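You operate a simulated robot arm through the tools that you are given. There is no shell and no other tool. Be economical: measure what you need, move in short steps, check, and stop when the job is done.

The job below is to be done with a simulated robot arm. You get a single attempt, and the scene is never put back.

JOB
Take the thick black ring on the green bench before the grey oven and put it away on the blue bench behind the slotted frame. Then put the blue cup on the green bench before the cooling plate away on the front of the bin bench. Then open the green shelf, take the grey pad from the top of the cooling plate and leave it on the top of the green shelf and shut the shelf again. The order counts. Set down upright: blue cup.

It is judged by the outcome, as a careful person would: the job done as asked, and still so three seconds after it is handed in. It fails if anything else is knocked over, pushed out of place, dropped, spilled or broken.

ROBOT AND FRAMES
A 7-joint arm with a fingered hand on a trunk, on a base that drives. Base frame: it is fixed to the floor where the robot stands at the start and does not move with it; the origin is under the middle of the robot, x ahead of it, y to its left, z up. Units: mm, degrees, N and s.
With the tool pointing down near the work surface it reaches from about 280 to 700 mm from the robot's upright axis, wherever it stands. Its first joint turns from -69.0 to 172.0 degrees. Places, roughly: blue bench behind the slotted frame [-8400, 2500, 800]; front of the bin bench [-6800, -3800, 800]; green shelf [800, -2200, 900]; grey pad (5x5x2 cm) [800, -1100, 800]; top of the green shelf [700, -2200, 900]. Payload 3.4 kg.
Tool frame: the origin (TCP) lies between the finger pads and is the grasp point; the fingertips stand 25 mm ahead of it; z points along the fingers, y is the line along which they close. Largest opening 88 mm; the body of the gripper starts 29 mm behind the TCP. The gripper is a hand of 5 fingers: y runs from the thumb to the fingers, the wrist lies at [-13, -97, -162] in the tool frame, and closing takes about 1.5 s.
Orientation is told as [roll, pitch, yaw] about the base's x, y, z axes, in that order, counted from this pose: with the fingers straight down and the wrist toward the robot, the tool's x, y and z point along [0, 1, 0], [1, 0, 0] and [0, 0, -1] of the base frame.

CONTROLS
- The arm moves only by the tool nudge_tool. Its argument "commands" is a list that holds one entry, the list of rows, each a list of 6 numbers: the shift along the base's x, y, z in units of 40 mm (1.0 is 40 mm), then the turn, a rotation vector about the base's x, y, z in units of 4 degrees (1.0 is 4 degrees). In form: [[[dx, dy, dz, rx, ry, rz], ...]]. A call has 1 to 10 rows; each row shifts and turns the commanded pose from where the row before left it. "hand" is the gripper command, from -1 (fully open) to 1 (shut), values between in proportion, set as the call begins (left out, the last holds). A call with a number of a shift or a turn outside -1 to 1 is refused whole. Each row takes 0.2 s and may step no farther than 50 mm and 8.6 degrees from the row before; otherwise, or with a gripper value out of range, the whole call is refused. A pose out of reach is approached as far as the arm can. The call stops where the force on the tool passes 40 N (or 10 N more than at its start, if that is more) or the arm is blocked; 0.2 s more then pass. The fingers move at their own pace (about 153 mm/s each) and stop on an object; they squeeze with about 32 N. The grip force told is the motor's: it shows also when the fingers shut on nothing. Time passes only in rows, and 0.2 s behind the last, so rows that do not move let the fingers close. It gives the time, the measured TCP pose, the force on the tool (base axes), the opening and the grip force at its end, in the units of the frame above (readings bear some noise), with the torque about the TCP (base axes, N m) and any sound that the robot's microphone picked up.
- Cameras (640 x 400 px; columns grow to the right, rows downward): "scene" is now at [120.3, -37.7, 1379.4]; the picture's right is [-0.49, -0.87, -0.00], its down [-0.65, 0.36, -0.67] and it looks along [0.59, -0.33, -0.74] (base axes); focal length 286 px, centre (320, 200). "wrist" rides on the gripper at [59, -79, -105] in the tool frame; the picture's right is [-0.73, 0.32, -0.61], its down [-0.62, -0.68, 0.38] and it looks along [-0.29, 0.66, 0.70] (tool axes); focal length 234 px, centre (320, 200). There is no depth. A picture from a camera that has moved, and an enlarged one, comes with that camera's place and axes in the base frame and with its lens.
- snapshot(camera): a new picture of that camera. It takes no simulated time.
- move_column(by): slides the trunk up (or, below 0, down) by that many mm; the arm and the scene camera ride with it, the base frame stays. It gives what a move gives, with no picture.
- roll_base(legs): drives the robot by 1 to 6 legs, each [ahead, left, turn to the left] in mm, mm and degrees, along the robot's own axes; the way and the turn of a leg run together, so that a leg with both is an arc; at most 1500 mm and 180 degrees a leg. The arm and the cameras ride along, it lands a little off, and it stops where it bumps. It gives what a move gives.
- grasp_type(shape): the hand has 5 fingers and takes this shape, open, in about a second: jaw (thumb against the fingers, like two jaws); tri (thumb and two fingers); tip (a fingertip pinch); poke (one finger out to press); point (the index stretched); flat (the hand flat); cup (the hand cupped); fist (a fist). The gripper value then closes the fingers along that shape, each until it touches; the sizes above hold for jaw. It gives what a move gives, with no picture.
- aim_head(pan, tilt): turns the head with the scene camera to pan (to the left, within 86 degrees either way) and tilt (down, from -29 to 69), counted from straight ahead of the robot. It gives what a move gives.
- enlarge(camera, box): a new picture of the part [left, top, right, bottom] of that camera's present view, enlarged. It takes no simulated time.
- job_done(): hands the job in; it is judged then, once.

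Work in short steps. Places have to be worked out from the pictures, the camera data and where the tool is seen: move nearer, look again, correct. Check each grasp and each placing, and mend what went wrong. You have 165 turns and 108 pictures in all, those below and enlarged ones among them. Open the gripper and draw the arm clear of the work before you hand the job in, unless the task says otherwise; then end with one line.

The tools are called after ">>>" as name(argument=value, ...) on one line, values as JSON. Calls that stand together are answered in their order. nudge_tool: Moves the arm, as the interface text tells. Its arguments: {"type":"object","properties":{"commands":{"type":"array"},"hand":{"type":"number"}},"required":["commands"]} The other tools are called the same way: move_column (by) slides the trunk up or down; grasp_type (shape) gives the hand a shape; roll_base (legs) drives the base; aim_head (pan, tilt) turns the head that bears the scene camera; snapshot (camera) takes a picture; enlarge (camera, box) takes an enlarged picture of a part of a camera's view; job_done () hands the job in.

At the start:

```text
time_s: 0.0
ee_pos: [434.0, -333.4, 1047.7]
orientation: [0.0, 0.1, 0.0]
contact_force: [0.9, -0.5, -0.5]
moment: [-0.04, -0.01, -0.02]
width: 87.6
finger_force: 0.1
shape: jaw
trunk travel left (down, up): [-655.0, 285.0]
robot x, y, heading: [2.8, -0.3, -0.2]
head pan, tilt: [-29.1, 47.6]
```

scene: 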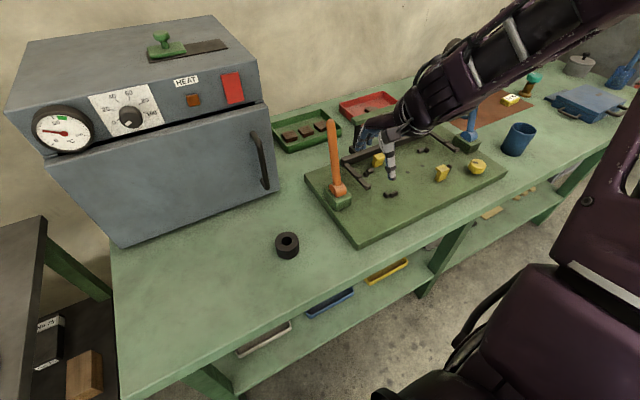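
wrist: 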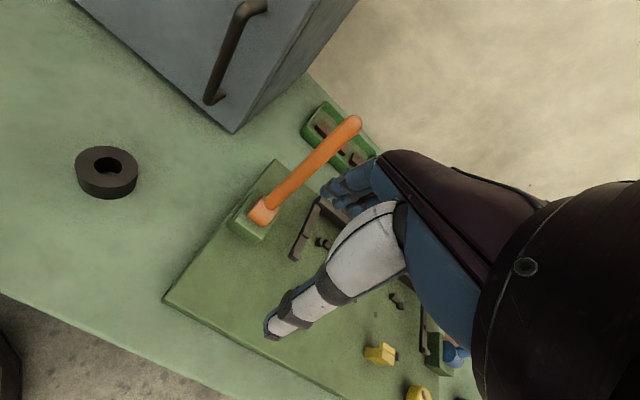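

The two views agree on the ring at about [481, -151], top near z 820. I'll move over it at height and look again.

>>> nudge_tool(commands=[[[0.2, 0.91, 0, 0, 0, 0], [0.2, 0.91, 0, 0, 0, 0], [0.2, 0.91, 0, 0, 0, 0], [0.2, 0.91, 0, 0, 0, 0], [0.2, 0.91, 0, 0, 0, 0], [0, 0, -1, 0, 0, 0], [0, 0, -1, 0, 0, 0], [0, 0, -0.5, 0, 0, 0]]], hand=-1)

>>> snapshot(camera="wrist")

>>> snapshot(camera="scene")

```text
time_s: 1.8
ee_pos: [475.8, -152.8, 945.6]
orientation: [0.1, -0.1, -0.2]
contact_force: [0.6, 0.3, -1.1]
moment: [0.0, -0.01, 0.01]
width: 87.9
finger_force: 0.0
shape: jaw
trunk travel left (down, up): [-655.0, 285.0]
robot x, y, heading: [1.3, 0.4, 0.1]
head pan, tilt: [-29.1, 47.6]
```

```text
105 pictures are left
camera wrist: at [398.0, -93.0, 1050.9], right [0.32, -0.73, 0.61], down [-0.68, -0.62, -0.38], along [0.66, -0.29, -0.7], focal length 234 px, centre (320, 200)
```

wrist: 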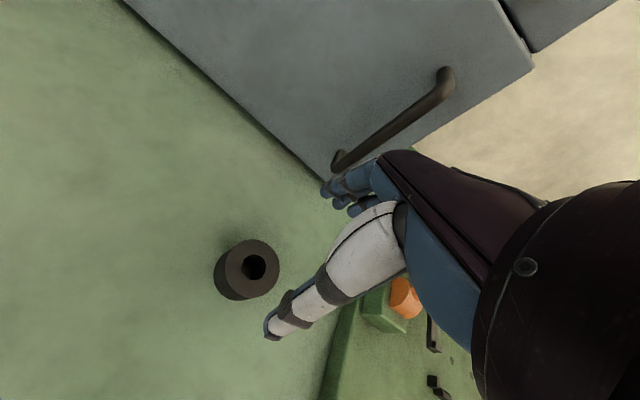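

```text
104 pictures are left
camera scene: at [120.4, -38.1, 1379.4], right [-0.49, -0.87, 0.0], down [-0.65, 0.36, -0.67], along [0.59, -0.33, -0.74], focal length 286 px, centre (320, 200)
```

scene: 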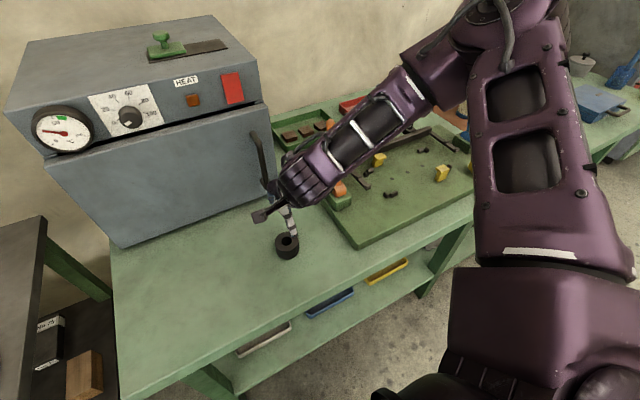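

The ring's centre is at about [482, -151], roughly 53 mm wide and 30 high. Going down to straddle it.

>>> nudge_tool(commands=[[[0.15, 0.05, -0.9, 0, 0, 0], [0, 0, -0.9, 0, 0, 0], [0, 0, -0.6, 0, 0, 0]]])

>>> snapshot(camera="wrist")

```text
time_s: 2.6
ee_pos: [473.8, -166.3, 873.5]
orientation: [0.2, 0.0, 0.0]
contact_force: [0.4, -1.1, -0.5]
moment: [-0.02, 0.01, 0.0]
width: 87.7
finger_force: 0.1
shape: jaw
out of reach, approached as far as the arm can: row 2, 3
trunk travel left (down, up): [-655.0, 285.0]
robot x, y, heading: [0.8, -0.7, -0.1]
head pan, tilt: [-29.1, 47.6]
```

```text
103 pictures are left
camera wrist: at [395.8, -107.0, 979.5], right [0.32, -0.73, 0.61], down [-0.68, -0.62, -0.38], along [0.66, -0.29, -0.7], focal length 234 px, centre (320, 200)
```

wrist: 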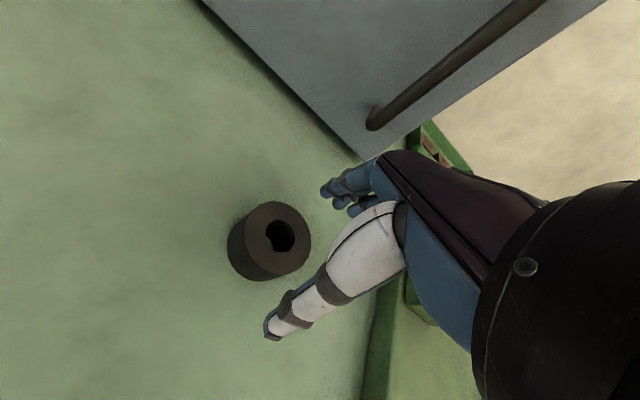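

The arm can't reach lower from this trunk height. I'll rise, line up with the ring, then lower with the trunk.

>>> nudge_tool(commands=[[[0.1, 0.2, 0.9, 0, 0, 0], [0.1, 0.18, 0.9, 0, 0, 0], [0, 0, 0, 0, 0, 0]]])

```text
time_s: 3.4
ee_pos: [481.7, -150.9, 946.0]
orientation: [0.0, 0.0, 0.0]
contact_force: [-0.4, -0.9, -0.3]
moment: [-0.01, 0.0, 0.0]
width: 87.9
finger_force: 0.1
shape: jaw
trunk travel left (down, up): [-655.0, 285.0]
robot x, y, heading: [-0.1, -2.0, 0.1]
head pan, tilt: [-29.1, 47.6]
```

Aligned. Lowering the trunk by 90 mm, which brings the TCP to about z 856.

>>> move_column(by=-90)

>>> snapshot(camera="wrist")

>>> snapshot(camera="scene")

```text
time_s: 4.7
ee_pos: [482.1, -150.0, 855.0]
orientation: [0.1, 0.0, 0.0]
contact_force: [0.5, -0.4, 0.0]
moment: [0.02, 0.02, 0.04]
width: 87.6
finger_force: 0.1
shape: jaw
trunk travel left (down, up): [-565.0, 375.0]
robot x, y, heading: [2.0, -3.7, 0.0]
head pan, tilt: [-29.1, 47.6]
```

```text
102 pictures are left
camera wrist: at [403.8, -90.9, 960.4], right [0.32, -0.73, 0.61], down [-0.68, -0.62, -0.38], along [0.66, -0.29, -0.7], focal length 234 px, centre (320, 200)
```

wrist: 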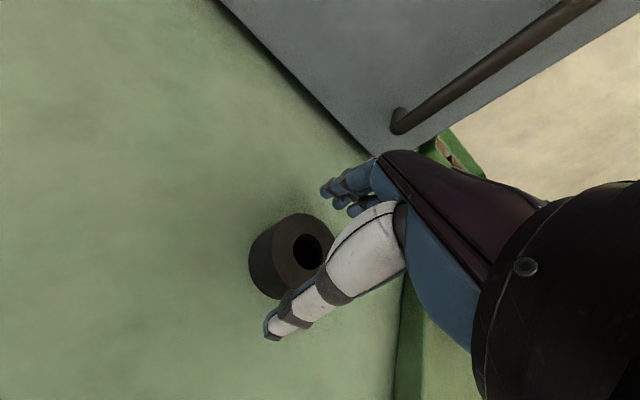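

```text
101 pictures are left
camera scene: at [120.2, -37.5, 1289.4], right [-0.49, -0.87, 0.0], down [-0.65, 0.36, -0.67], along [0.59, -0.33, -0.74], focal length 286 px, centre (320, 200)
```

scene: 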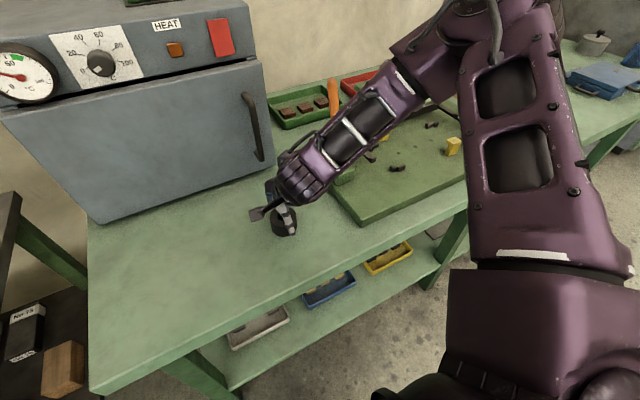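

The ring is still centred under the TCP. Lowering 25 mm and then closing.

>>> move_column(by=-25)

>>> nudge_tool(commands=[[[0, 0, 0, 0, 0, 0], [0, 0, 0, 0, 0, 0], [0, 0, 0, 0, 0, 0], [0, 0, 0, 0, 0, 0], [0, 0, 0, 0, 0, 0], [0, 0, 0, 0, 0, 0], [0, 0, 0, 0, 0, 0]]], hand=1)

>>> snapshot(camera="wrist")

```text
time_s: 5.4
ee_pos: [481.4, -151.5, 829.6]
orientation: [0.0, 0.0, 0.1]
contact_force: [-0.1, -0.4, -0.4]
moment: [0.0, -0.03, 0.0]
width: 88.0
finger_force: 0.0
shape: jaw
trunk travel left (down, up): [-540.0, 400.0]
robot x, y, heading: [2.2, -0.0, -0.2]
head pan, tilt: [-29.1, 47.6]
```

```text
time_s: 7.0
ee_pos: [482.2, -151.5, 830.0]
orientation: [0.0, 0.1, 0.0]
contact_force: [-1.4, -0.3, -0.9]
moment: [0.0, 0.04, 0.01]
width: 46.2
finger_force: 32.2
shape: jaw
trunk travel left (down, up): [-540.0, 400.0]
robot x, y, heading: [-1.4, 2.5, 0.1]
head pan, tilt: [-29.1, 47.6]
```

```text
100 pictures are left
camera wrist: at [404.0, -91.0, 935.3], right [0.32, -0.73, 0.61], down [-0.68, -0.62, -0.38], along [0.66, -0.29, -0.7], focal length 234 px, centre (320, 200)
```

wrist: 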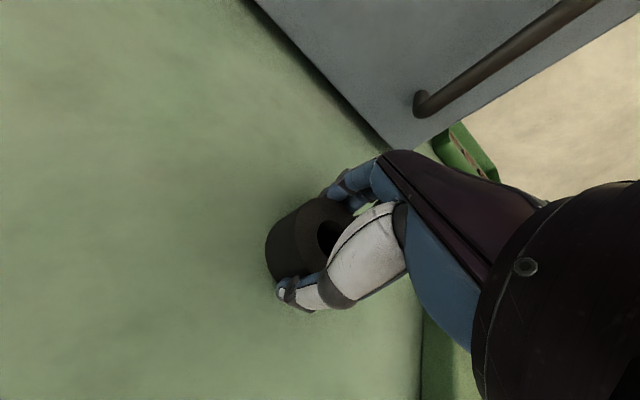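

Gripped at a width of 46 mm with 32 N. Lifting with the trunk and looking around with the head.

>>> move_column(by=200)

>>> snapshot(camera="wrist")

>>> aim_head(pan=80, tilt=20)

>>> snapshot(camera="scene")

```text
time_s: 9.1
ee_pos: [482.9, -150.9, 1029.9]
orientation: [-0.1, 0.0, 0.0]
contact_force: [-0.3, 0.5, -0.7]
moment: [0.02, 0.02, 0.02]
width: 46.3
finger_force: 32.3
shape: jaw
trunk travel left (down, up): [-740.0, 200.0]
robot x, y, heading: [0.6, -1.7, -0.1]
head pan, tilt: [-29.1, 47.6]
```

```text
99 pictures are left
camera wrist: at [404.1, -91.1, 1135.2], right [0.32, -0.73, 0.61], down [-0.68, -0.62, -0.38], along [0.66, -0.29, -0.7], focal length 234 px, centre (320, 200)
```

wrist: 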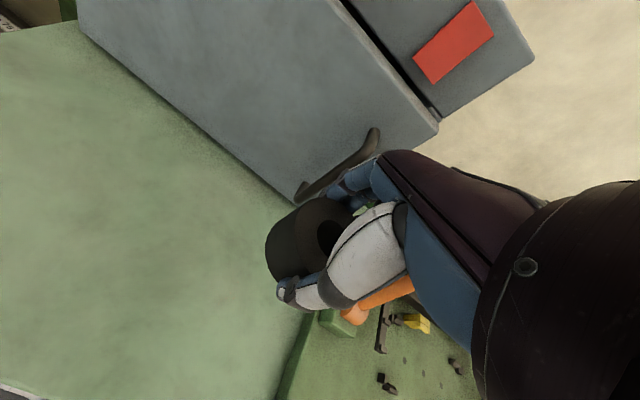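

```text
time_s: 11.0
ee_pos: [482.4, -151.5, 1030.1]
orientation: [0.1, -0.1, 0.0]
contact_force: [0.6, 0.1, -1.1]
moment: [0.05, 0.01, 0.05]
width: 46.3
finger_force: 32.5
shape: jaw
trunk travel left (down, up): [-740.0, 200.0]
robot x, y, heading: [2.2, -1.8, 0.1]
head pan, tilt: [80.0, 20.0]
```

```text
98 pictures are left
camera scene: at [67.6, 92.5, 1506.7], right [0.98, -0.17, 0.0], down [-0.06, -0.34, -0.94], along [0.16, 0.93, -0.34], focal length 286 px, centre (320, 200)
```

scene: 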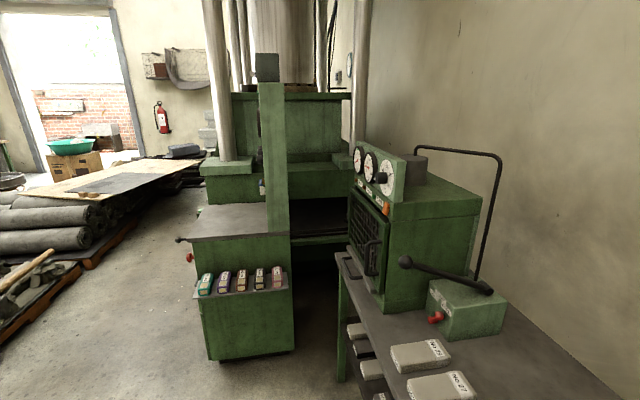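

Holding the ring well. I'll back off from the bench and turn around to see the way to the blue bench.

>>> roll_base(legs=[[-400, 0, 0], [0, 0, 80]])

>>> aim_head(pan=35, tilt=15)

>>> snapshot(camera="scene")

>>> aim_head(pan=80, tilt=15)

>>> snapshot(camera="scene")

```text
time_s: 17.0
ee_pos: [-171.0, 453.4, 1030.8]
orientation: [-0.1, 0.1, 80.9]
contact_force: [0.2, -0.9, -0.9]
moment: [-0.01, 0.02, -0.02]
width: 46.2
finger_force: 32.2
shape: jaw
trunk travel left (down, up): [-740.0, 200.0]
robot x, y, heading: [-393.7, 1.7, 80.8]
head pan, tilt: [80.0, 20.0]
```

```text
time_s: 18.1
ee_pos: [-170.8, 453.9, 1030.6]
orientation: [0.1, 0.0, 80.9]
contact_force: [0.5, 0.5, -1.1]
moment: [-0.01, -0.03, 0.03]
width: 46.1
finger_force: 31.9
shape: jaw
trunk travel left (down, up): [-740.0, 200.0]
robot x, y, heading: [-395.0, 0.3, 80.9]
head pan, tilt: [35.0, 15.0]
```

```text
97 pictures are left
camera scene: at [-428.3, 136.0, 1514.9], right [0.9, 0.44, 0.0], down [0.11, -0.23, -0.97], along [-0.42, 0.87, -0.26], focal length 286 px, centre (320, 200)
```

scene: 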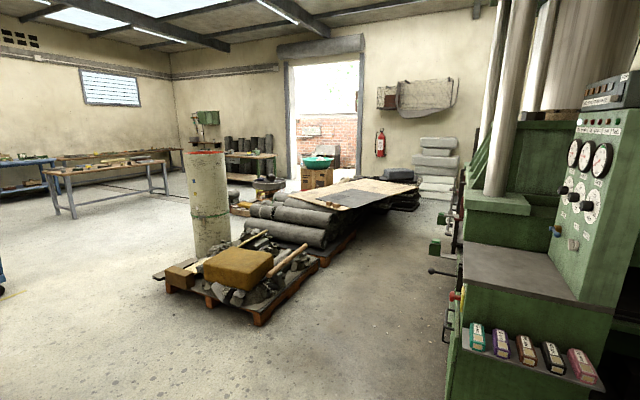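

```text
time_s: 19.2
ee_pos: [-170.9, 453.6, 1030.2]
orientation: [0.2, 0.1, 80.8]
contact_force: [0.0, 0.2, -0.7]
moment: [-0.01, -0.01, -0.01]
width: 46.0
finger_force: 31.8
shape: jaw
trunk travel left (down, up): [-740.0, 200.0]
robot x, y, heading: [-396.1, -1.3, 80.7]
head pan, tilt: [80.0, 15.0]
```

```text
96 pictures are left
camera scene: at [-475.7, 82.8, 1514.9], right [0.33, 0.94, 0.0], down [0.24, -0.09, -0.97], along [-0.91, 0.32, -0.26], focal length 286 px, centre (320, 200)
```

scene: 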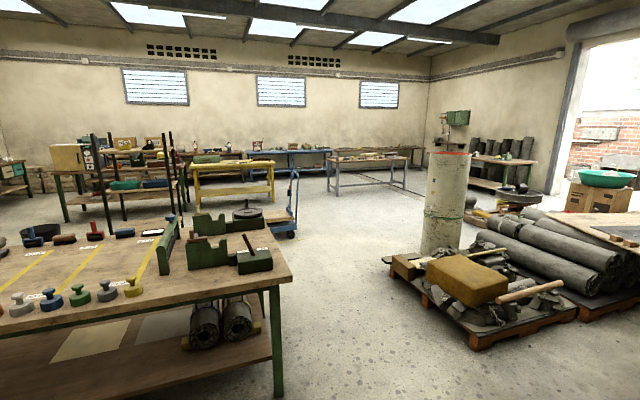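

The blue bench is against the far wall. The aisle runs between the wooden table (y<370) and the pallet (y>1500), so I'll turn to face -x and go along y≈1000.

>>> roll_base(legs=[[0, 0, 99.2], [600, -950, 0], [1400, 0, 0]])

>>> aim_head(pan=0, tilt=20)

>>> snapshot(camera="scene")

```text
time_s: 35.8
ee_pos: [-2874.9, 1134.4, 1031.0]
orientation: [0.0, 0.0, 179.8]
contact_force: [0.3, -0.1, -1.7]
moment: [-0.01, 0.03, -0.02]
width: 45.7
finger_force: 32.5
shape: jaw
trunk travel left (down, up): [-740.0, 200.0]
robot x, y, heading: [-2392.4, 986.0, 180.0]
head pan, tilt: [80.0, 15.0]
```

```text
time_s: 37.3
ee_pos: [-2875.5, 1135.2, 1030.5]
orientation: [0.0, 0.1, 179.8]
contact_force: [-0.5, -0.1, 0.0]
moment: [-0.03, 0.02, -0.01]
width: 45.7
finger_force: 32.3
shape: jaw
trunk travel left (down, up): [-740.0, 200.0]
robot x, y, heading: [-2395.8, 985.1, 179.9]
head pan, tilt: [0.0, 20.0]
```

```text
95 pictures are left
camera scene: at [-2536.3, 985.3, 1506.7], right [0.0, 1.0, 0.0], down [0.34, 0.0, -0.94], along [-0.94, 0.0, -0.34], focal length 286 px, centre (320, 200)
```

scene: 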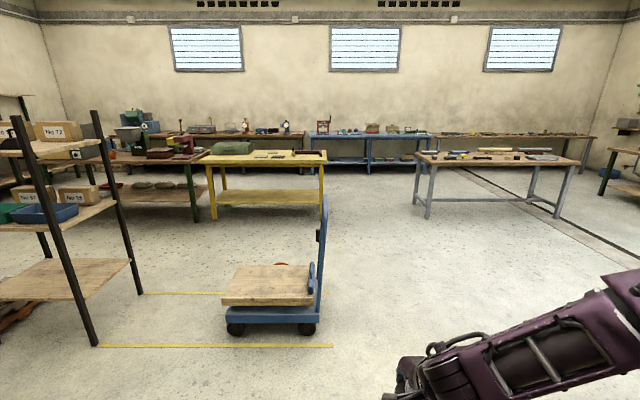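

The cart's right edge is at y≈1025, the gap to the grey table starts at y≈2400, and the blue bench spans y 750–3190. I'll go through the gap at about y 1700.

>>> roll_base(legs=[[1350, -490, 0], [1400, -150, 0], [1400, -80, 0], [500, 0, 0]])

>>> aim_head(pan=-25, tilt=25)

>>> snapshot(camera="scene")

```text
time_s: 60.2
ee_pos: [-7511.6, 1996.4, 1031.2]
orientation: [0.0, -0.1, 178.1]
contact_force: [0.1, 0.1, -1.2]
moment: [-0.01, 0.01, 0.01]
width: 45.8
finger_force: 31.8
shape: jaw
trunk travel left (down, up): [-740.0, 200.0]
robot x, y, heading: [-7035.1, 1827.7, 178.4]
head pan, tilt: [0.0, 20.0]
```

```text
time_s: 61.1
ee_pos: [-7510.3, 1995.9, 1031.7]
orientation: [0.0, 0.0, 178.1]
contact_force: [-0.2, -0.2, -0.7]
moment: [0.04, -0.02, -0.01]
width: 45.8
finger_force: 32.3
shape: jaw
trunk travel left (down, up): [-740.0, 200.0]
robot x, y, heading: [-7034.9, 1832.3, 178.2]
head pan, tilt: [-25.0, 25.0]
```

```text
94 pictures are left
camera scene: at [-7165.7, 1874.8, 1498.7], right [0.45, 0.89, 0.0], down [0.38, -0.19, -0.91], along [-0.81, 0.41, -0.42], focal length 286 px, centre (320, 200)
```

scene: 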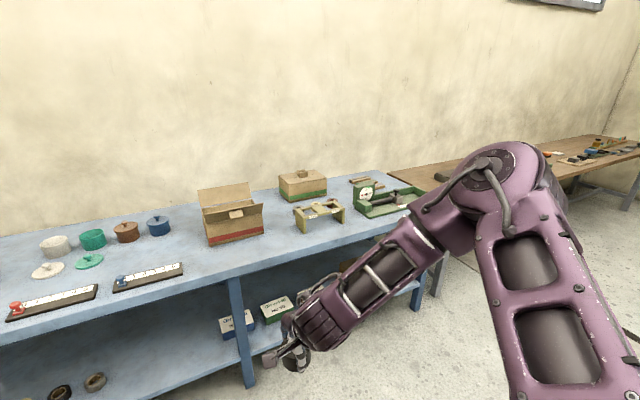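

Candidates for the slotted frame are near pixel (320,213). Enlarging that area.

>>> enlarge(camera="scene", box=[190, 150, 440, 270])

```text
2.56 times, centred on (315, 210) of scene
camera zoom: at [-7165.7, 1874.8, 1498.7], right [0.45, 0.89, 0.0], down [0.38, -0.19, -0.91], along [-0.81, 0.41, -0.42], focal length 733 px, centre (333, 174)
```

zoom: 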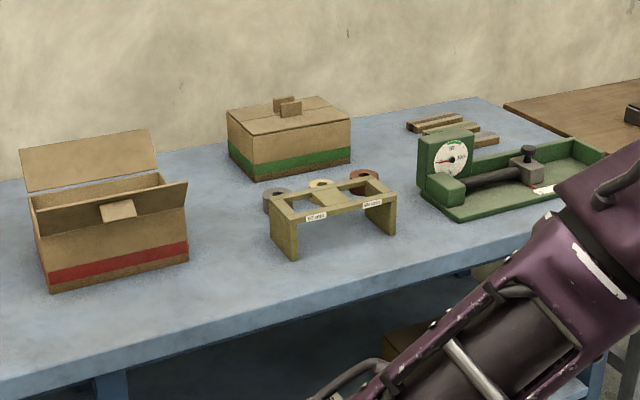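

The slotted frame spans x −8220…−8345, y 2315…2541. Three rings stand behind it at x≈−8405, with a box further back at −8555. Moving closer for a better view.

>>> roll_base(legs=[[600, 0, 1.8], [0, -450, 0]])

>>> aim_head(pan=-15, tilt=45)

>>> snapshot(camera="scene")

>>> snapshot(camera="wrist")

```text
time_s: 66.8
ee_pos: [-8107.2, 2455.4, 1029.8]
orientation: [-0.1, -0.1, 179.3]
contact_force: [-1.3, 0.9, -1.4]
moment: [-0.01, -0.02, 0.0]
width: 45.7
finger_force: 31.8
shape: jaw
trunk travel left (down, up): [-740.0, 200.0]
robot x, y, heading: [-7624.9, 2301.4, 179.6]
head pan, tilt: [-25.0, 25.0]
```

```text
time_s: 67.6
ee_pos: [-8106.7, 2456.4, 1030.3]
orientation: [0.1, 0.0, 179.4]
contact_force: [-0.2, -0.5, -0.2]
moment: [0.02, 0.02, 0.0]
width: 45.8
finger_force: 32.1
shape: jaw
trunk travel left (down, up): [-740.0, 200.0]
robot x, y, heading: [-7624.7, 2300.6, 179.3]
head pan, tilt: [-15.0, 45.0]
```

```text
92 pictures are left
camera scene: at [-7753.4, 2323.9, 1468.1], right [0.27, 0.96, 0.0], down [0.68, -0.19, -0.71], along [-0.68, 0.19, -0.71], focal length 286 px, centre (320, 200)
```

scene: 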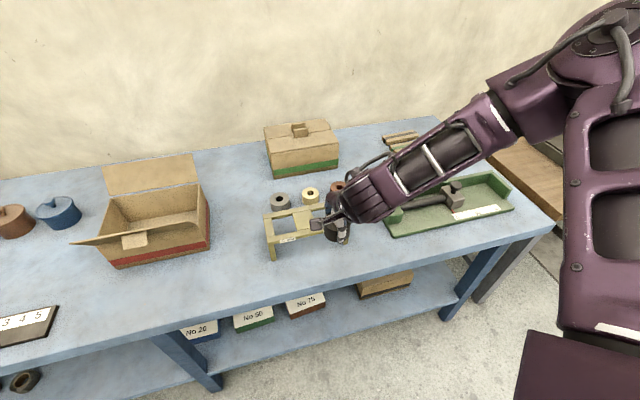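

```text
91 pictures are left
camera wrist: at [-8027.7, 2397.2, 1135.2], right [-0.31, 0.73, 0.61], down [0.69, 0.62, -0.38], along [-0.65, 0.3, -0.7], focal length 234 px, centre (320, 200)
```

wrist: 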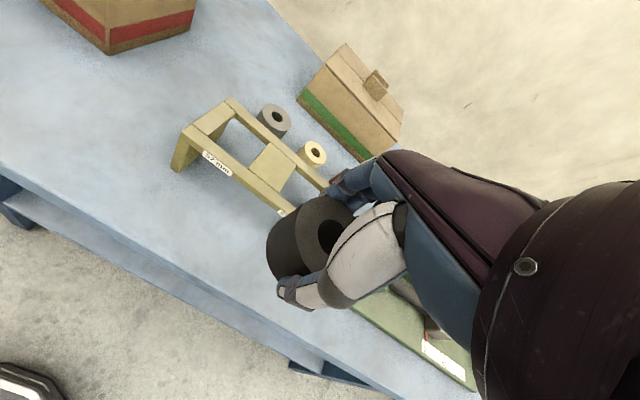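

Rings stand at y 2384, 2477 and 2570 (x≈−8408), and the box front is at x≈−8535. I'll set the black ring in a staggered spot at about [−8452, 2430], which is clear of both. Edging closer to bring it into reach.

>>> roll_base(legs=[[150, -100, 0.5]])

>>> nudge_tool(commands=[[[-1, -0.2, 0, 0, 0, 0], [-1, -0.2, 0, 0, 0, 0], [-1, -0.2, 0, 0, 0, 0], [-1, -0.2, 0, 0, 0, 0]]])

>>> snapshot(camera="wrist")

>>> snapshot(camera="scene")

```text
time_s: 69.2
ee_pos: [-8260.0, 2554.6, 1030.4]
orientation: [0.0, 0.1, 179.7]
contact_force: [-0.1, 0.8, -0.6]
moment: [0.02, 0.02, 0.01]
width: 45.8
finger_force: 32.1
shape: jaw
trunk travel left (down, up): [-740.0, 200.0]
robot x, y, heading: [-7779.4, 2401.5, 179.7]
head pan, tilt: [-15.0, 45.0]
```

```text
time_s: 70.2
ee_pos: [-8381.5, 2556.6, 1061.9]
orientation: [0.1, 0.1, 179.9]
contact_force: [0.7, -0.1, 0.0]
moment: [-0.01, -0.02, 0.02]
width: 45.8
finger_force: 32.0
shape: jaw
out of reach, approached as far as the arm can: row 3, 4
trunk travel left (down, up): [-740.0, 200.0]
robot x, y, heading: [-7782.9, 2402.8, 179.8]
head pan, tilt: [-15.0, 45.0]
```

```text
90 pictures are left
camera wrist: at [-8301.7, 2499.4, 1166.1], right [-0.32, 0.73, 0.61], down [0.68, 0.62, -0.38], along [-0.66, 0.29, -0.7], focal length 234 px, centre (320, 200)
```

wrist: 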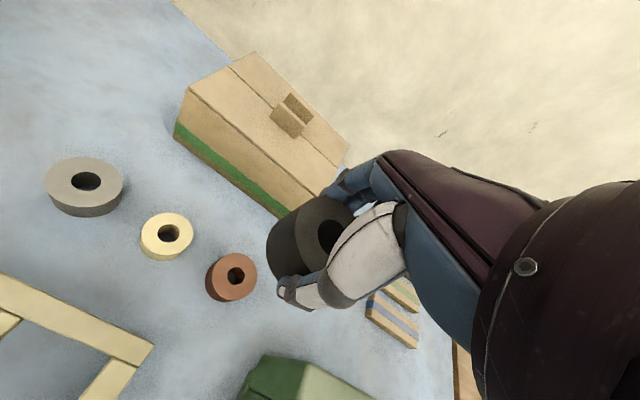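

```text
89 pictures are left
camera scene: at [-7907.2, 2425.3, 1468.0], right [0.26, 0.96, 0.0], down [0.68, -0.19, -0.71], along [-0.68, 0.19, -0.71], focal length 286 px, centre (320, 200)
```

scene: 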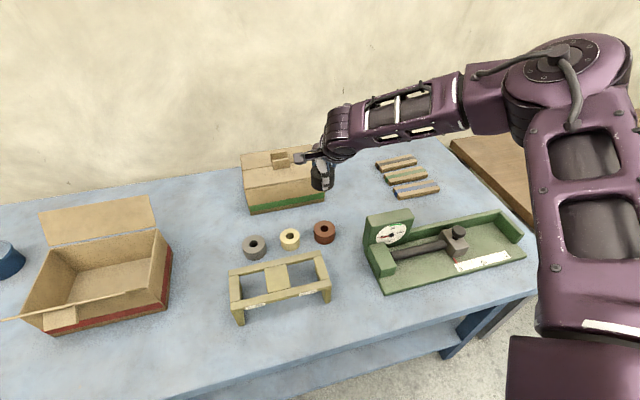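

Refined positions: frame back at x≈−8290, rings at x≈−8420, so there is about 100 mm free between them. I'll check the finger geometry before choosing the spot.

>>> enlarge(camera="scene", box=[220, 90, 380, 310])

>>> nudge_tool(commands=[[[0.5, -0.8, 0.8, 0, 0, 0], [0, 0, 1, 0, 0, 0], [0, 0, 1, 0, 0, 0]]])

```text
1.82 times, centred on (300, 200) of scene
camera zoom: at [-7907.2, 2425.3, 1468.0], right [0.26, 0.96, 0.0], down [0.68, -0.19, -0.71], along [-0.68, 0.19, -0.71], focal length 521 px, centre (356, 200)
```

zoom: 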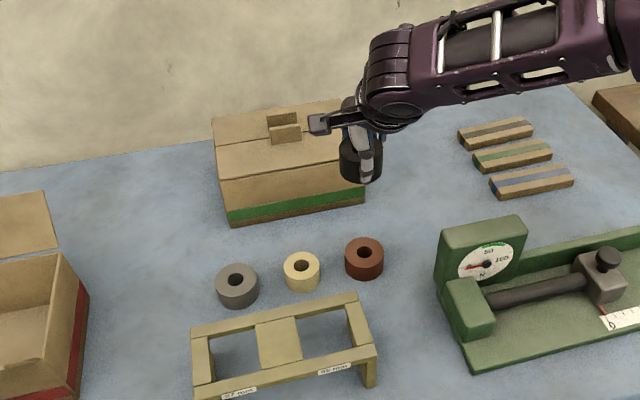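

```text
time_s: 71.0
ee_pos: [-8360.9, 2525.8, 1174.9]
orientation: [0.0, 0.1, 179.6]
contact_force: [-0.2, 1.0, -1.1]
moment: [0.02, -0.02, 0.01]
width: 45.6
finger_force: 31.7
shape: jaw
trunk travel left (down, up): [-740.0, 200.0]
robot x, y, heading: [-7779.2, 2402.3, 179.5]
head pan, tilt: [-15.0, 45.0]
```

The widest free space is between the frame and the ring row. I'll target [−8350, 2529], staggered between the beige and brown rings. Aligning, lowering the trunk part way and re-checking.

>>> nudge_tool(commands=[[[0.27, 0.08, 0, 0, 0, 0], [0, 0, 0, 0, 0, 0]]])

>>> move_column(by=-220)

>>> snapshot(camera="wrist")

>>> snapshot(camera="scene")

```text
time_s: 71.6
ee_pos: [-8350.9, 2529.6, 1173.5]
orientation: [-0.1, 0.0, 179.8]
contact_force: [-0.4, 0.3, -1.3]
moment: [0.01, 0.0, -0.01]
width: 45.4
finger_force: 32.0
shape: jaw
trunk travel left (down, up): [-740.0, 200.0]
robot x, y, heading: [-7780.5, 2404.4, 179.5]
head pan, tilt: [-15.0, 45.0]
```

```text
time_s: 73.9
ee_pos: [-8350.2, 2529.9, 954.5]
orientation: [0.1, 0.0, 179.7]
contact_force: [-0.8, -0.5, -1.3]
moment: [0.0, 0.03, 0.01]
width: 45.3
finger_force: 31.9
shape: jaw
trunk travel left (down, up): [-520.0, 420.0]
robot x, y, heading: [-7777.6, 2406.0, 179.4]
head pan, tilt: [-15.0, 45.0]
```

```text
87 pictures are left
camera wrist: at [-8271.1, 2471.7, 1059.1], right [-0.32, 0.73, 0.61], down [0.68, 0.62, -0.38], along [-0.66, 0.29, -0.7], focal length 234 px, centre (320, 200)
```

wrist: 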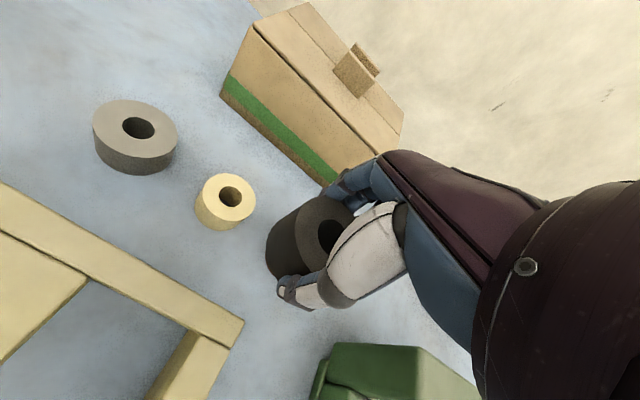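

```text
86 pictures are left
camera scene: at [-7906.5, 2425.2, 1248.1], right [0.26, 0.96, 0.0], down [0.68, -0.19, -0.71], along [-0.68, 0.19, -0.71], focal length 286 px, centre (320, 200)
```

scene: 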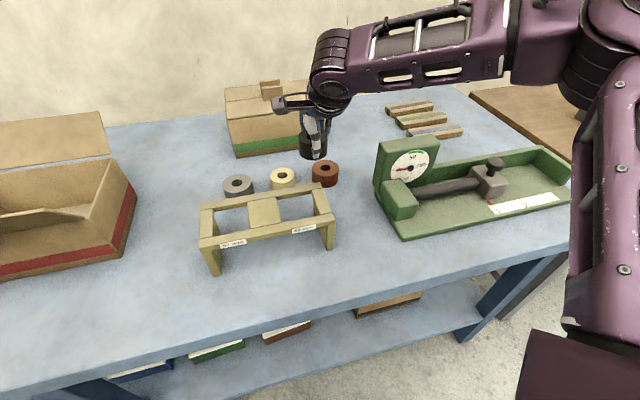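

I'll check how wide the far fingers are, since clearance to the ring row depends on it.

>>> enlarge(camera="wrist", box=[240, 140, 420, 330])

>>> enlarge(camera="scene", box=[190, 70, 390, 280])

```text
2.11 times, centred on (330, 235) of wrist
camera zoom: at [-8271.1, 2471.7, 1059.1], right [-0.32, 0.73, 0.61], down [0.68, 0.62, -0.38], along [-0.66, 0.29, -0.7], focal length 493 px, centre (299, 126)
```

zoom: 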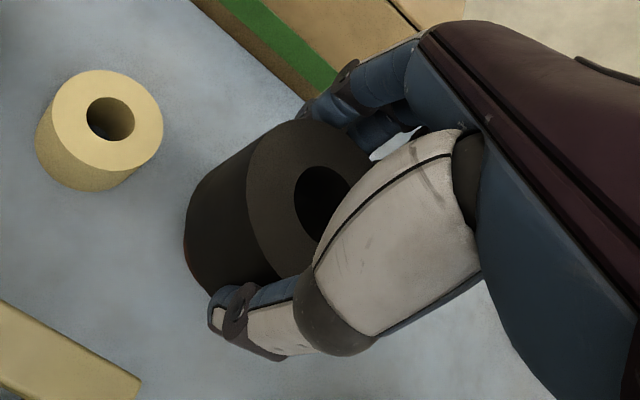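

```text
1.90 times, centred on (290, 175) of scene
camera zoom: at [-7906.5, 2425.2, 1248.1], right [0.26, 0.96, 0.0], down [0.68, -0.19, -0.71], along [-0.68, 0.19, -0.71], focal length 545 px, centre (377, 248)
```

zoom: 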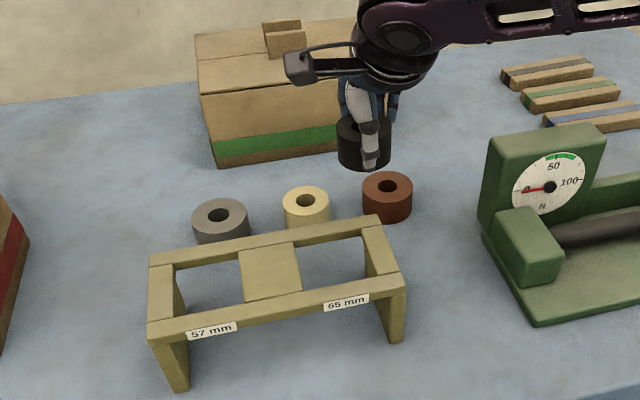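

The far finger band is about 70 mm wide, so in front of the ring row it would be too tight. Behind the row, at about [−8458, 2524], there is clearance on all sides: the thumb goes between beige and brown, and the fingers go before the box. I'll try to reach there at this height.

>>> nudge_tool(commands=[[[0, 0, 0.8, 0, 0, 0], [-0.9, -0.05, 0, 0, 0, 0], [-0.9, -0.05, 0, 0, 0, 0], [-0.9, -0.05, 0, 0, 0, 0], [0, 0, 0, 0, 0, 0]]])

>>> snapshot(camera="wrist")

```text
time_s: 75.1
ee_pos: [-8416.1, 2554.2, 983.8]
orientation: [0.1, 0.0, 179.7]
contact_force: [-0.3, -0.8, -0.3]
moment: [0.02, 0.0, 0.02]
width: 45.6
finger_force: 31.0
shape: jaw
out of reach, approached as far as the arm can: row 3, 4
trunk travel left (down, up): [-520.0, 420.0]
robot x, y, heading: [-7779.5, 2406.6, 179.5]
head pan, tilt: [-15.0, 45.0]
```

```text
83 pictures are left
camera wrist: at [-8336.8, 2496.0, 1088.8], right [-0.32, 0.73, 0.61], down [0.68, 0.62, -0.39], along [-0.66, 0.29, -0.69], focal length 234 px, centre (320, 200)
```

wrist: 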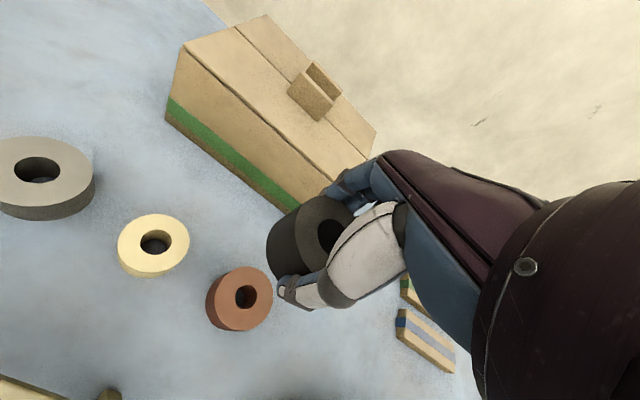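

The arm's shoulder is on the right, so I'll shift the base 100 mm left and 45 mm ahead for more reach.

>>> roll_base(legs=[[45, 100, 0.4]])

>>> nudge_tool(commands=[[[0, 0.8, 0, 0, 0, 0], [0, 0.8, 0, 0, 0, 0], [0, 0, 0, 0, 0, 0]]])

>>> snapshot(camera="wrist")

```text
time_s: 76.3
ee_pos: [-8462.4, 2447.6, 984.4]
orientation: [0.0, -0.1, -179.9]
contact_force: [0.5, 0.2, -0.3]
moment: [0.03, -0.03, 0.0]
width: 45.5
finger_force: 32.1
shape: jaw
trunk travel left (down, up): [-520.0, 420.0]
robot x, y, heading: [-7823.1, 2299.8, -179.7]
head pan, tilt: [-15.0, 45.0]
```

```text
time_s: 77.1
ee_pos: [-8462.8, 2513.9, 983.1]
orientation: [0.1, -0.1, -179.9]
contact_force: [-0.5, -0.3, -0.4]
moment: [0.01, -0.01, 0.02]
width: 45.4
finger_force: 32.1
shape: jaw
trunk travel left (down, up): [-520.0, 420.0]
robot x, y, heading: [-7822.1, 2302.2, -180.0]
head pan, tilt: [-15.0, 45.0]
```

```text
82 pictures are left
camera wrist: at [-8382.6, 2455.6, 1088.5], right [-0.32, 0.73, 0.61], down [0.68, 0.62, -0.39], along [-0.66, 0.29, -0.7], focal length 234 px, centre (320, 200)
```

wrist: 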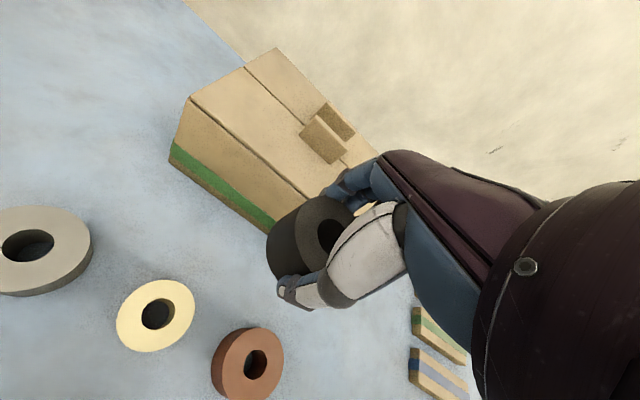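

Beige is at [−8404, 2472], brown at [−8404, 2573], and the box front at −8547. The target [−8462, 2522] is well clear. Lowering most of the way.

>>> nudge_tool(commands=[[[0, 0.2, 0, 0, 0, 0], [0, 0, 0, 0, 0, 0]]])

>>> move_column(by=-125)

>>> snapshot(camera="scene")

>>> snapshot(camera="wrist")

```text
time_s: 77.7
ee_pos: [-8462.3, 2521.7, 983.3]
orientation: [0.2, 0.0, -179.9]
contact_force: [0.3, -0.3, -0.6]
moment: [0.0, -0.01, -0.02]
width: 45.5
finger_force: 31.8
shape: jaw
trunk travel left (down, up): [-520.0, 420.0]
robot x, y, heading: [-7823.9, 2302.5, -180.0]
head pan, tilt: [-15.0, 45.0]
```

```text
time_s: 79.2
ee_pos: [-8461.5, 2521.2, 859.3]
orientation: [0.1, 0.0, -180.0]
contact_force: [0.3, 0.1, -1.2]
moment: [0.01, -0.01, -0.03]
width: 45.4
finger_force: 31.9
shape: jaw
trunk travel left (down, up): [-395.0, 545.0]
robot x, y, heading: [-7821.0, 2300.4, -179.9]
head pan, tilt: [-15.0, 45.0]
```

```text
81 pictures are left
camera scene: at [-7950.9, 2323.2, 1123.1], right [0.26, 0.97, 0.0], down [0.68, -0.18, -0.71], along [-0.68, 0.18, -0.71], focal length 286 px, centre (320, 200)
```

scene: 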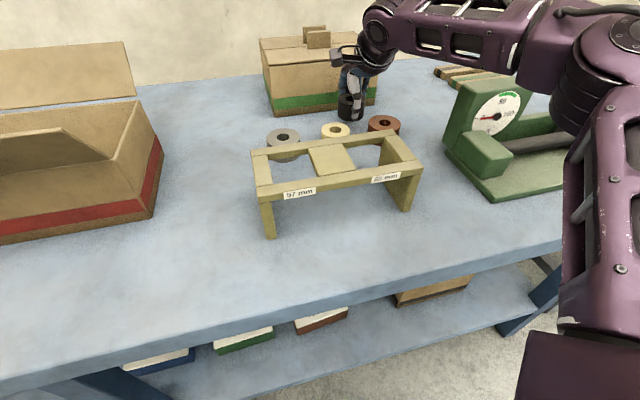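

```text
80 pictures are left
camera wrist: at [-8382.3, 2463.5, 963.6], right [-0.32, 0.73, 0.61], down [0.68, 0.62, -0.39], along [-0.66, 0.29, -0.7], focal length 234 px, centre (320, 200)
```

wrist: 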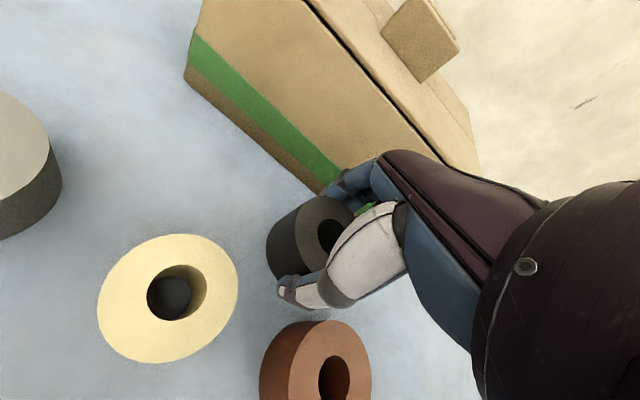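

Clear all around. Lowering the last 28 mm to the bench.

>>> move_column(by=-28)

```text
time_s: 80.0
ee_pos: [-8462.8, 2521.1, 830.7]
orientation: [0.1, -0.1, -179.8]
contact_force: [-0.7, 0.3, -0.9]
moment: [0.03, 0.03, -0.01]
width: 45.3
finger_force: 31.8
shape: jaw
trunk travel left (down, up): [-367.0, 573.0]
robot x, y, heading: [-7821.3, 2302.7, -179.9]
head pan, tilt: [-15.0, 45.0]
```

No contact yet; lowering a further 2 mm.

>>> move_column(by=-2)

```text
time_s: 80.5
ee_pos: [-8462.5, 2520.9, 829.1]
orientation: [0.0, -0.2, -180.0]
contact_force: [-1.6, 0.8, 5.0]
moment: [0.0, 0.0, 0.02]
width: 46.0
finger_force: 32.1
shape: jaw
trunk travel left (down, up): [-365.0, 575.0]
robot x, y, heading: [-7823.9, 2301.0, -179.7]
head pan, tilt: [-15.0, 45.0]
```

Contact (5 N). Opening only part way, to about 62 mm.

>>> nudge_tool(commands=[[[0, 0, 0, 0, 0, 0], [0, 0, 0, 0, 0, 0], [0, 0, 0, 0, 0, 0]]], hand=-0.42)

>>> snapshot(camera="wrist")

```text
time_s: 81.3
ee_pos: [-8462.1, 2522.5, 828.5]
orientation: [0.1, -0.2, -180.0]
contact_force: [-1.6, 0.0, 0.0]
moment: [0.03, 0.04, -0.01]
width: 62.2
finger_force: 0.0
shape: jaw
trunk travel left (down, up): [-365.0, 575.0]
robot x, y, heading: [-7824.9, 2301.3, -179.7]
head pan, tilt: [-15.0, 45.0]
```

```text
79 pictures are left
camera wrist: at [-8382.3, 2463.5, 933.3], right [-0.32, 0.73, 0.61], down [0.68, 0.62, -0.38], along [-0.66, 0.29, -0.7], focal length 234 px, centre (320, 200)
```

wrist: 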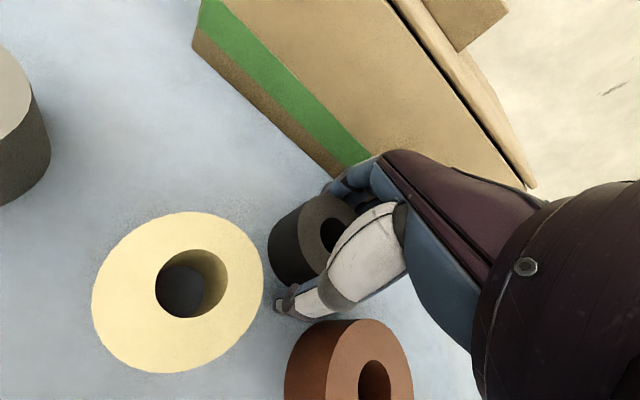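

Released. Raising straight up with the trunk and checking that the ring stays.

>>> move_column(by=80)

>>> snapshot(camera="wrist")

```text
time_s: 82.5
ee_pos: [-8461.3, 2521.7, 909.9]
orientation: [0.1, -0.2, -179.9]
contact_force: [0.2, 0.1, 0.9]
moment: [-0.01, -0.02, -0.01]
width: 61.9
finger_force: 0.0
shape: jaw
trunk travel left (down, up): [-445.0, 495.0]
robot x, y, heading: [-7822.2, 2302.0, -179.9]
head pan, tilt: [-15.0, 45.0]
```

```text
78 pictures are left
camera wrist: at [-8382.5, 2463.7, 1013.4], right [-0.32, 0.73, 0.61], down [0.68, 0.62, -0.39], along [-0.66, 0.29, -0.7], focal length 234 px, centre (320, 200)
```

wrist: 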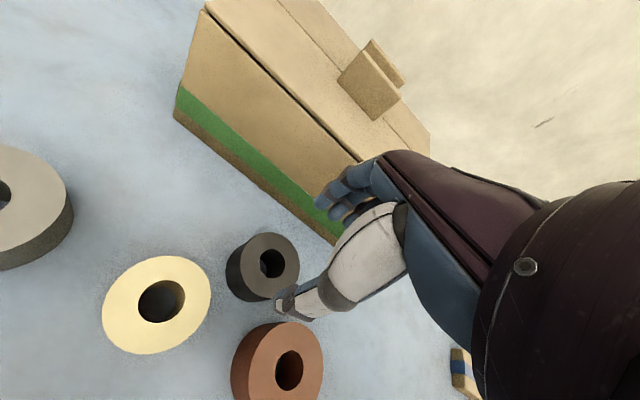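

The ring stands well behind the frame. Raising the arm clear, drawing it in and driving back the way I came.

>>> move_column(by=130)

>>> nudge_tool(commands=[[[1, -0.3, 0, 0, 0, 0], [1, -0.3, 0, 0, 0, 0], [1, -0.3, 0, 0, 0, 0], [1, -0.3, 0, 0, 0, 0]]])

>>> roll_base(legs=[[0, 550, 0], [-1422, 30, 0], [-1300, 80, 0]])

```text
time_s: 84.0
ee_pos: [-8462.0, 2521.5, 1038.7]
orientation: [0.1, -0.2, -179.9]
contact_force: [-0.9, 0.8, -0.9]
moment: [-0.01, -0.02, 0.0]
width: 62.2
finger_force: 0.1
shape: jaw
trunk travel left (down, up): [-575.0, 365.0]
robot x, y, heading: [-7822.1, 2301.8, -179.8]
head pan, tilt: [-15.0, 45.0]
```

```text
time_s: 85.0
ee_pos: [-8299.0, 2471.2, 1041.4]
orientation: [0.2, -0.2, -179.9]
contact_force: [-0.1, 0.0, 0.5]
moment: [-0.05, -0.01, 0.0]
width: 61.9
finger_force: 0.1
shape: jaw
trunk travel left (down, up): [-575.0, 365.0]
robot x, y, heading: [-7822.5, 2302.6, -179.8]
head pan, tilt: [-15.0, 45.0]
```

```text
time_s: 101.1
ee_pos: [-5555.3, 1821.8, 1040.4]
orientation: [0.1, -0.2, -179.2]
contact_force: [0.3, -1.4, 0.0]
moment: [0.0, -0.03, 0.0]
width: 62.2
finger_force: 0.0
shape: jaw
trunk travel left (down, up): [-575.0, 365.0]
robot x, y, heading: [-5075.1, 1665.1, -179.2]
head pan, tilt: [-15.0, 45.0]
```

On course. Continuing back through the gap past the cart and along the aisle.

>>> roll_base(legs=[[-1330, 200, -0.8], [-1346, 495, 0], [-1400, 35, 0]])

```text
time_s: 121.3
ee_pos: [-1445.1, 1120.0, 1040.0]
orientation: [0.2, 0.0, 179.8]
contact_force: [0.7, 0.3, -0.2]
moment: [0.04, 0.01, -0.02]
width: 62.0
finger_force: 0.1
shape: jaw
trunk travel left (down, up): [-575.0, 365.0]
robot x, y, heading: [-972.7, 943.7, 179.7]
head pan, tilt: [-15.0, 45.0]
```

Back near the start area. Moving to (−600, 0), turning to face the green bench and looking right.

>>> roll_base(legs=[[-372, 940, 0], [0, 0, -179.7]])

>>> aim_head(pan=-50, tilt=28)

>>> snapshot(camera="scene")

```text
time_s: 133.8
ee_pos: [-115.9, -159.6, 1040.3]
orientation: [0.1, -0.1, 1.2]
contact_force: [0.9, -0.3, -0.4]
moment: [-0.02, 0.01, -0.01]
width: 62.0
finger_force: 0.0
shape: jaw
trunk travel left (down, up): [-575.0, 365.0]
robot x, y, heading: [-598.7, 3.9, 1.3]
head pan, tilt: [-15.0, 45.0]
```

```text
time_s: 134.8
ee_pos: [-115.9, -159.7, 1039.3]
orientation: [0.2, -0.1, 1.1]
contact_force: [0.3, 0.5, -1.0]
moment: [0.04, 0.02, -0.02]
width: 61.9
finger_force: 0.1
shape: jaw
trunk travel left (down, up): [-575.0, 365.0]
robot x, y, heading: [-599.6, 2.1, 1.1]
head pan, tilt: [-50.0, 28.0]
```

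```text
77 pictures are left
camera scene: at [-485.2, -64.7, 1328.8], right [-0.75, -0.66, 0.0], down [-0.31, 0.35, -0.88], along [0.58, -0.66, -0.47], focal length 286 px, centre (320, 200)
```

scene: 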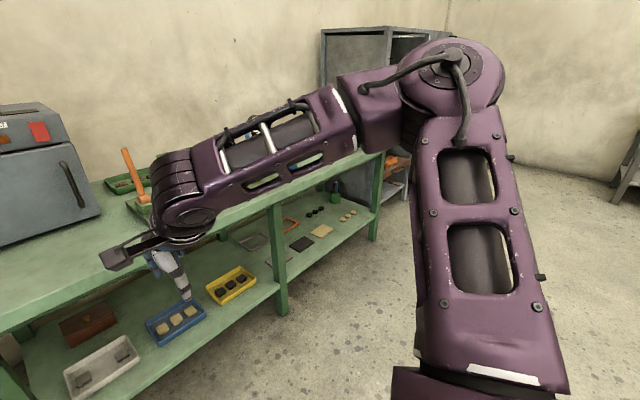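

The floor to the right is free. Driving toward the cup, stopping a bit short to look.

>>> roll_base(legs=[[0, -795, -1.1], [450, 0, 0]])

>>> aim_head(pan=-20, tilt=42)

>>> snapshot(camera="scene")

>>> snapshot(camera="wrist")

```text
time_s: 141.4
ee_pos: [337.2, -976.5, 1039.9]
orientation: [0.1, -0.1, -0.9]
contact_force: [0.7, 0.2, 0.2]
moment: [-0.03, 0.01, -0.02]
width: 62.3
finger_force: 0.1
shape: jaw
trunk travel left (down, up): [-575.0, 365.0]
robot x, y, heading: [-141.1, -799.1, -1.1]
head pan, tilt: [-50.0, 28.0]
```

```text
time_s: 142.4
ee_pos: [336.8, -975.9, 1040.3]
orientation: [0.0, -0.1, -1.0]
contact_force: [-0.1, -0.6, -0.1]
moment: [-0.01, 0.0, 0.02]
width: 62.3
finger_force: 0.0
shape: jaw
trunk travel left (down, up): [-575.0, 365.0]
robot x, y, heading: [-140.5, -796.7, -0.9]
head pan, tilt: [-20.0, 42.0]
```

```text
76 pictures are left
camera scene: at [-8.2, -826.7, 1307.4], right [-0.36, -0.93, 0.0], down [-0.62, 0.24, -0.74], along [0.69, -0.27, -0.67], focal length 286 px, centre (320, 200)
```

scene: 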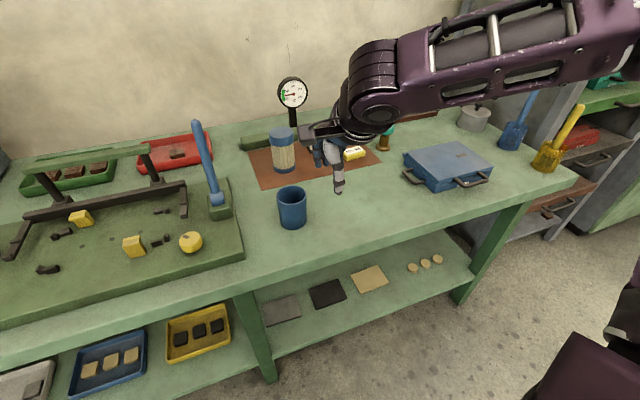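

```text
75 pictures are left
camera wrist: at [259.1, -915.9, 1145.0], right [0.31, -0.73, 0.61], down [-0.69, -0.61, -0.39], along [0.65, -0.3, -0.7], focal length 234 px, centre (320, 200)
```

wrist: 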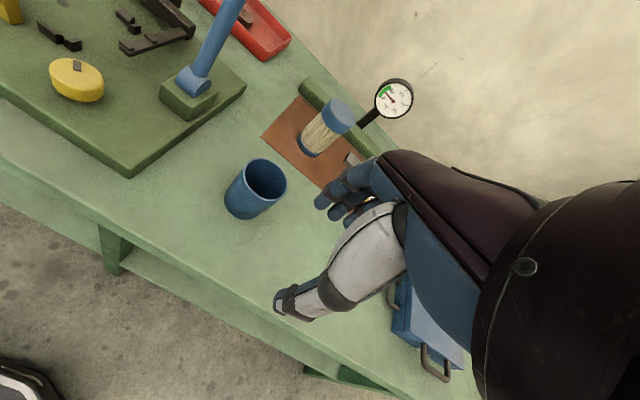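

The cup is at about [468, −942], about 68 mm wide with its rim near z 885. Driving 130 ahead, opening the hand and centring over it.

>>> roll_base(legs=[[130, 0, 1.0]])

>>> nudge_tool(commands=[[[0, 0.6, 0, 0, 0, 0], [0, 0, 0, 0, 0, 0], [0, 0, 0, 0, 0, 0]]], hand=-1)

>>> snapshot(camera="wrist")

>>> snapshot(camera="scene")

```text
time_s: 143.7
ee_pos: [469.2, -970.9, 1038.8]
orientation: [0.1, -0.1, -0.1]
contact_force: [0.5, 0.8, -0.3]
moment: [0.0, 0.05, 0.02]
width: 62.0
finger_force: 0.1
shape: jaw
trunk travel left (down, up): [-575.0, 365.0]
robot x, y, heading: [-9.9, -797.6, -0.2]
head pan, tilt: [-20.0, 42.0]
```

```text
time_s: 144.5
ee_pos: [468.7, -946.3, 1039.5]
orientation: [0.0, -0.1, -0.1]
contact_force: [-0.7, 0.5, -0.3]
moment: [0.0, 0.01, 0.02]
width: 87.8
finger_force: 0.1
shape: jaw
trunk travel left (down, up): [-575.0, 365.0]
robot x, y, heading: [-4.2, -798.0, -0.3]
head pan, tilt: [-20.0, 42.0]
```

```text
74 pictures are left
camera wrist: at [390.6, -887.5, 1143.9], right [0.32, -0.73, 0.61], down [-0.68, -0.62, -0.39], along [0.66, -0.29, -0.69], focal length 234 px, centre (320, 200)
```

wrist: 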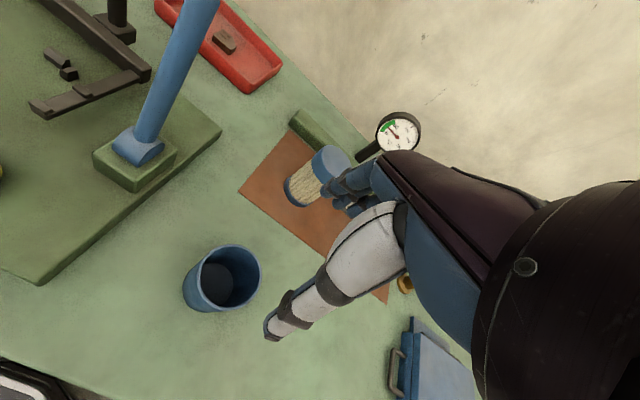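

```text
73 pictures are left
camera scene: at [121.2, -825.3, 1307.4], right [-0.34, -0.94, 0.0], down [-0.63, 0.23, -0.74], along [0.7, -0.26, -0.67], focal length 286 px, centre (320, 200)
```

scene: 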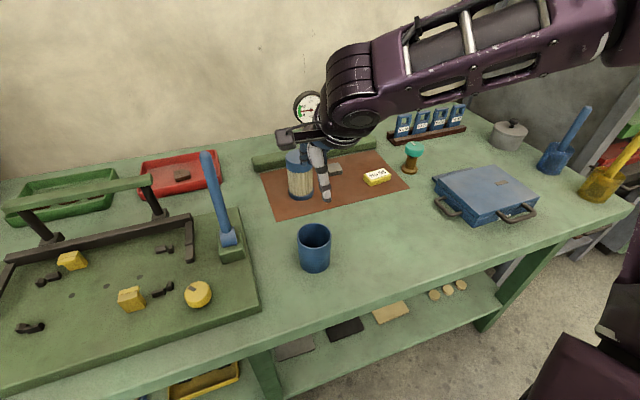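

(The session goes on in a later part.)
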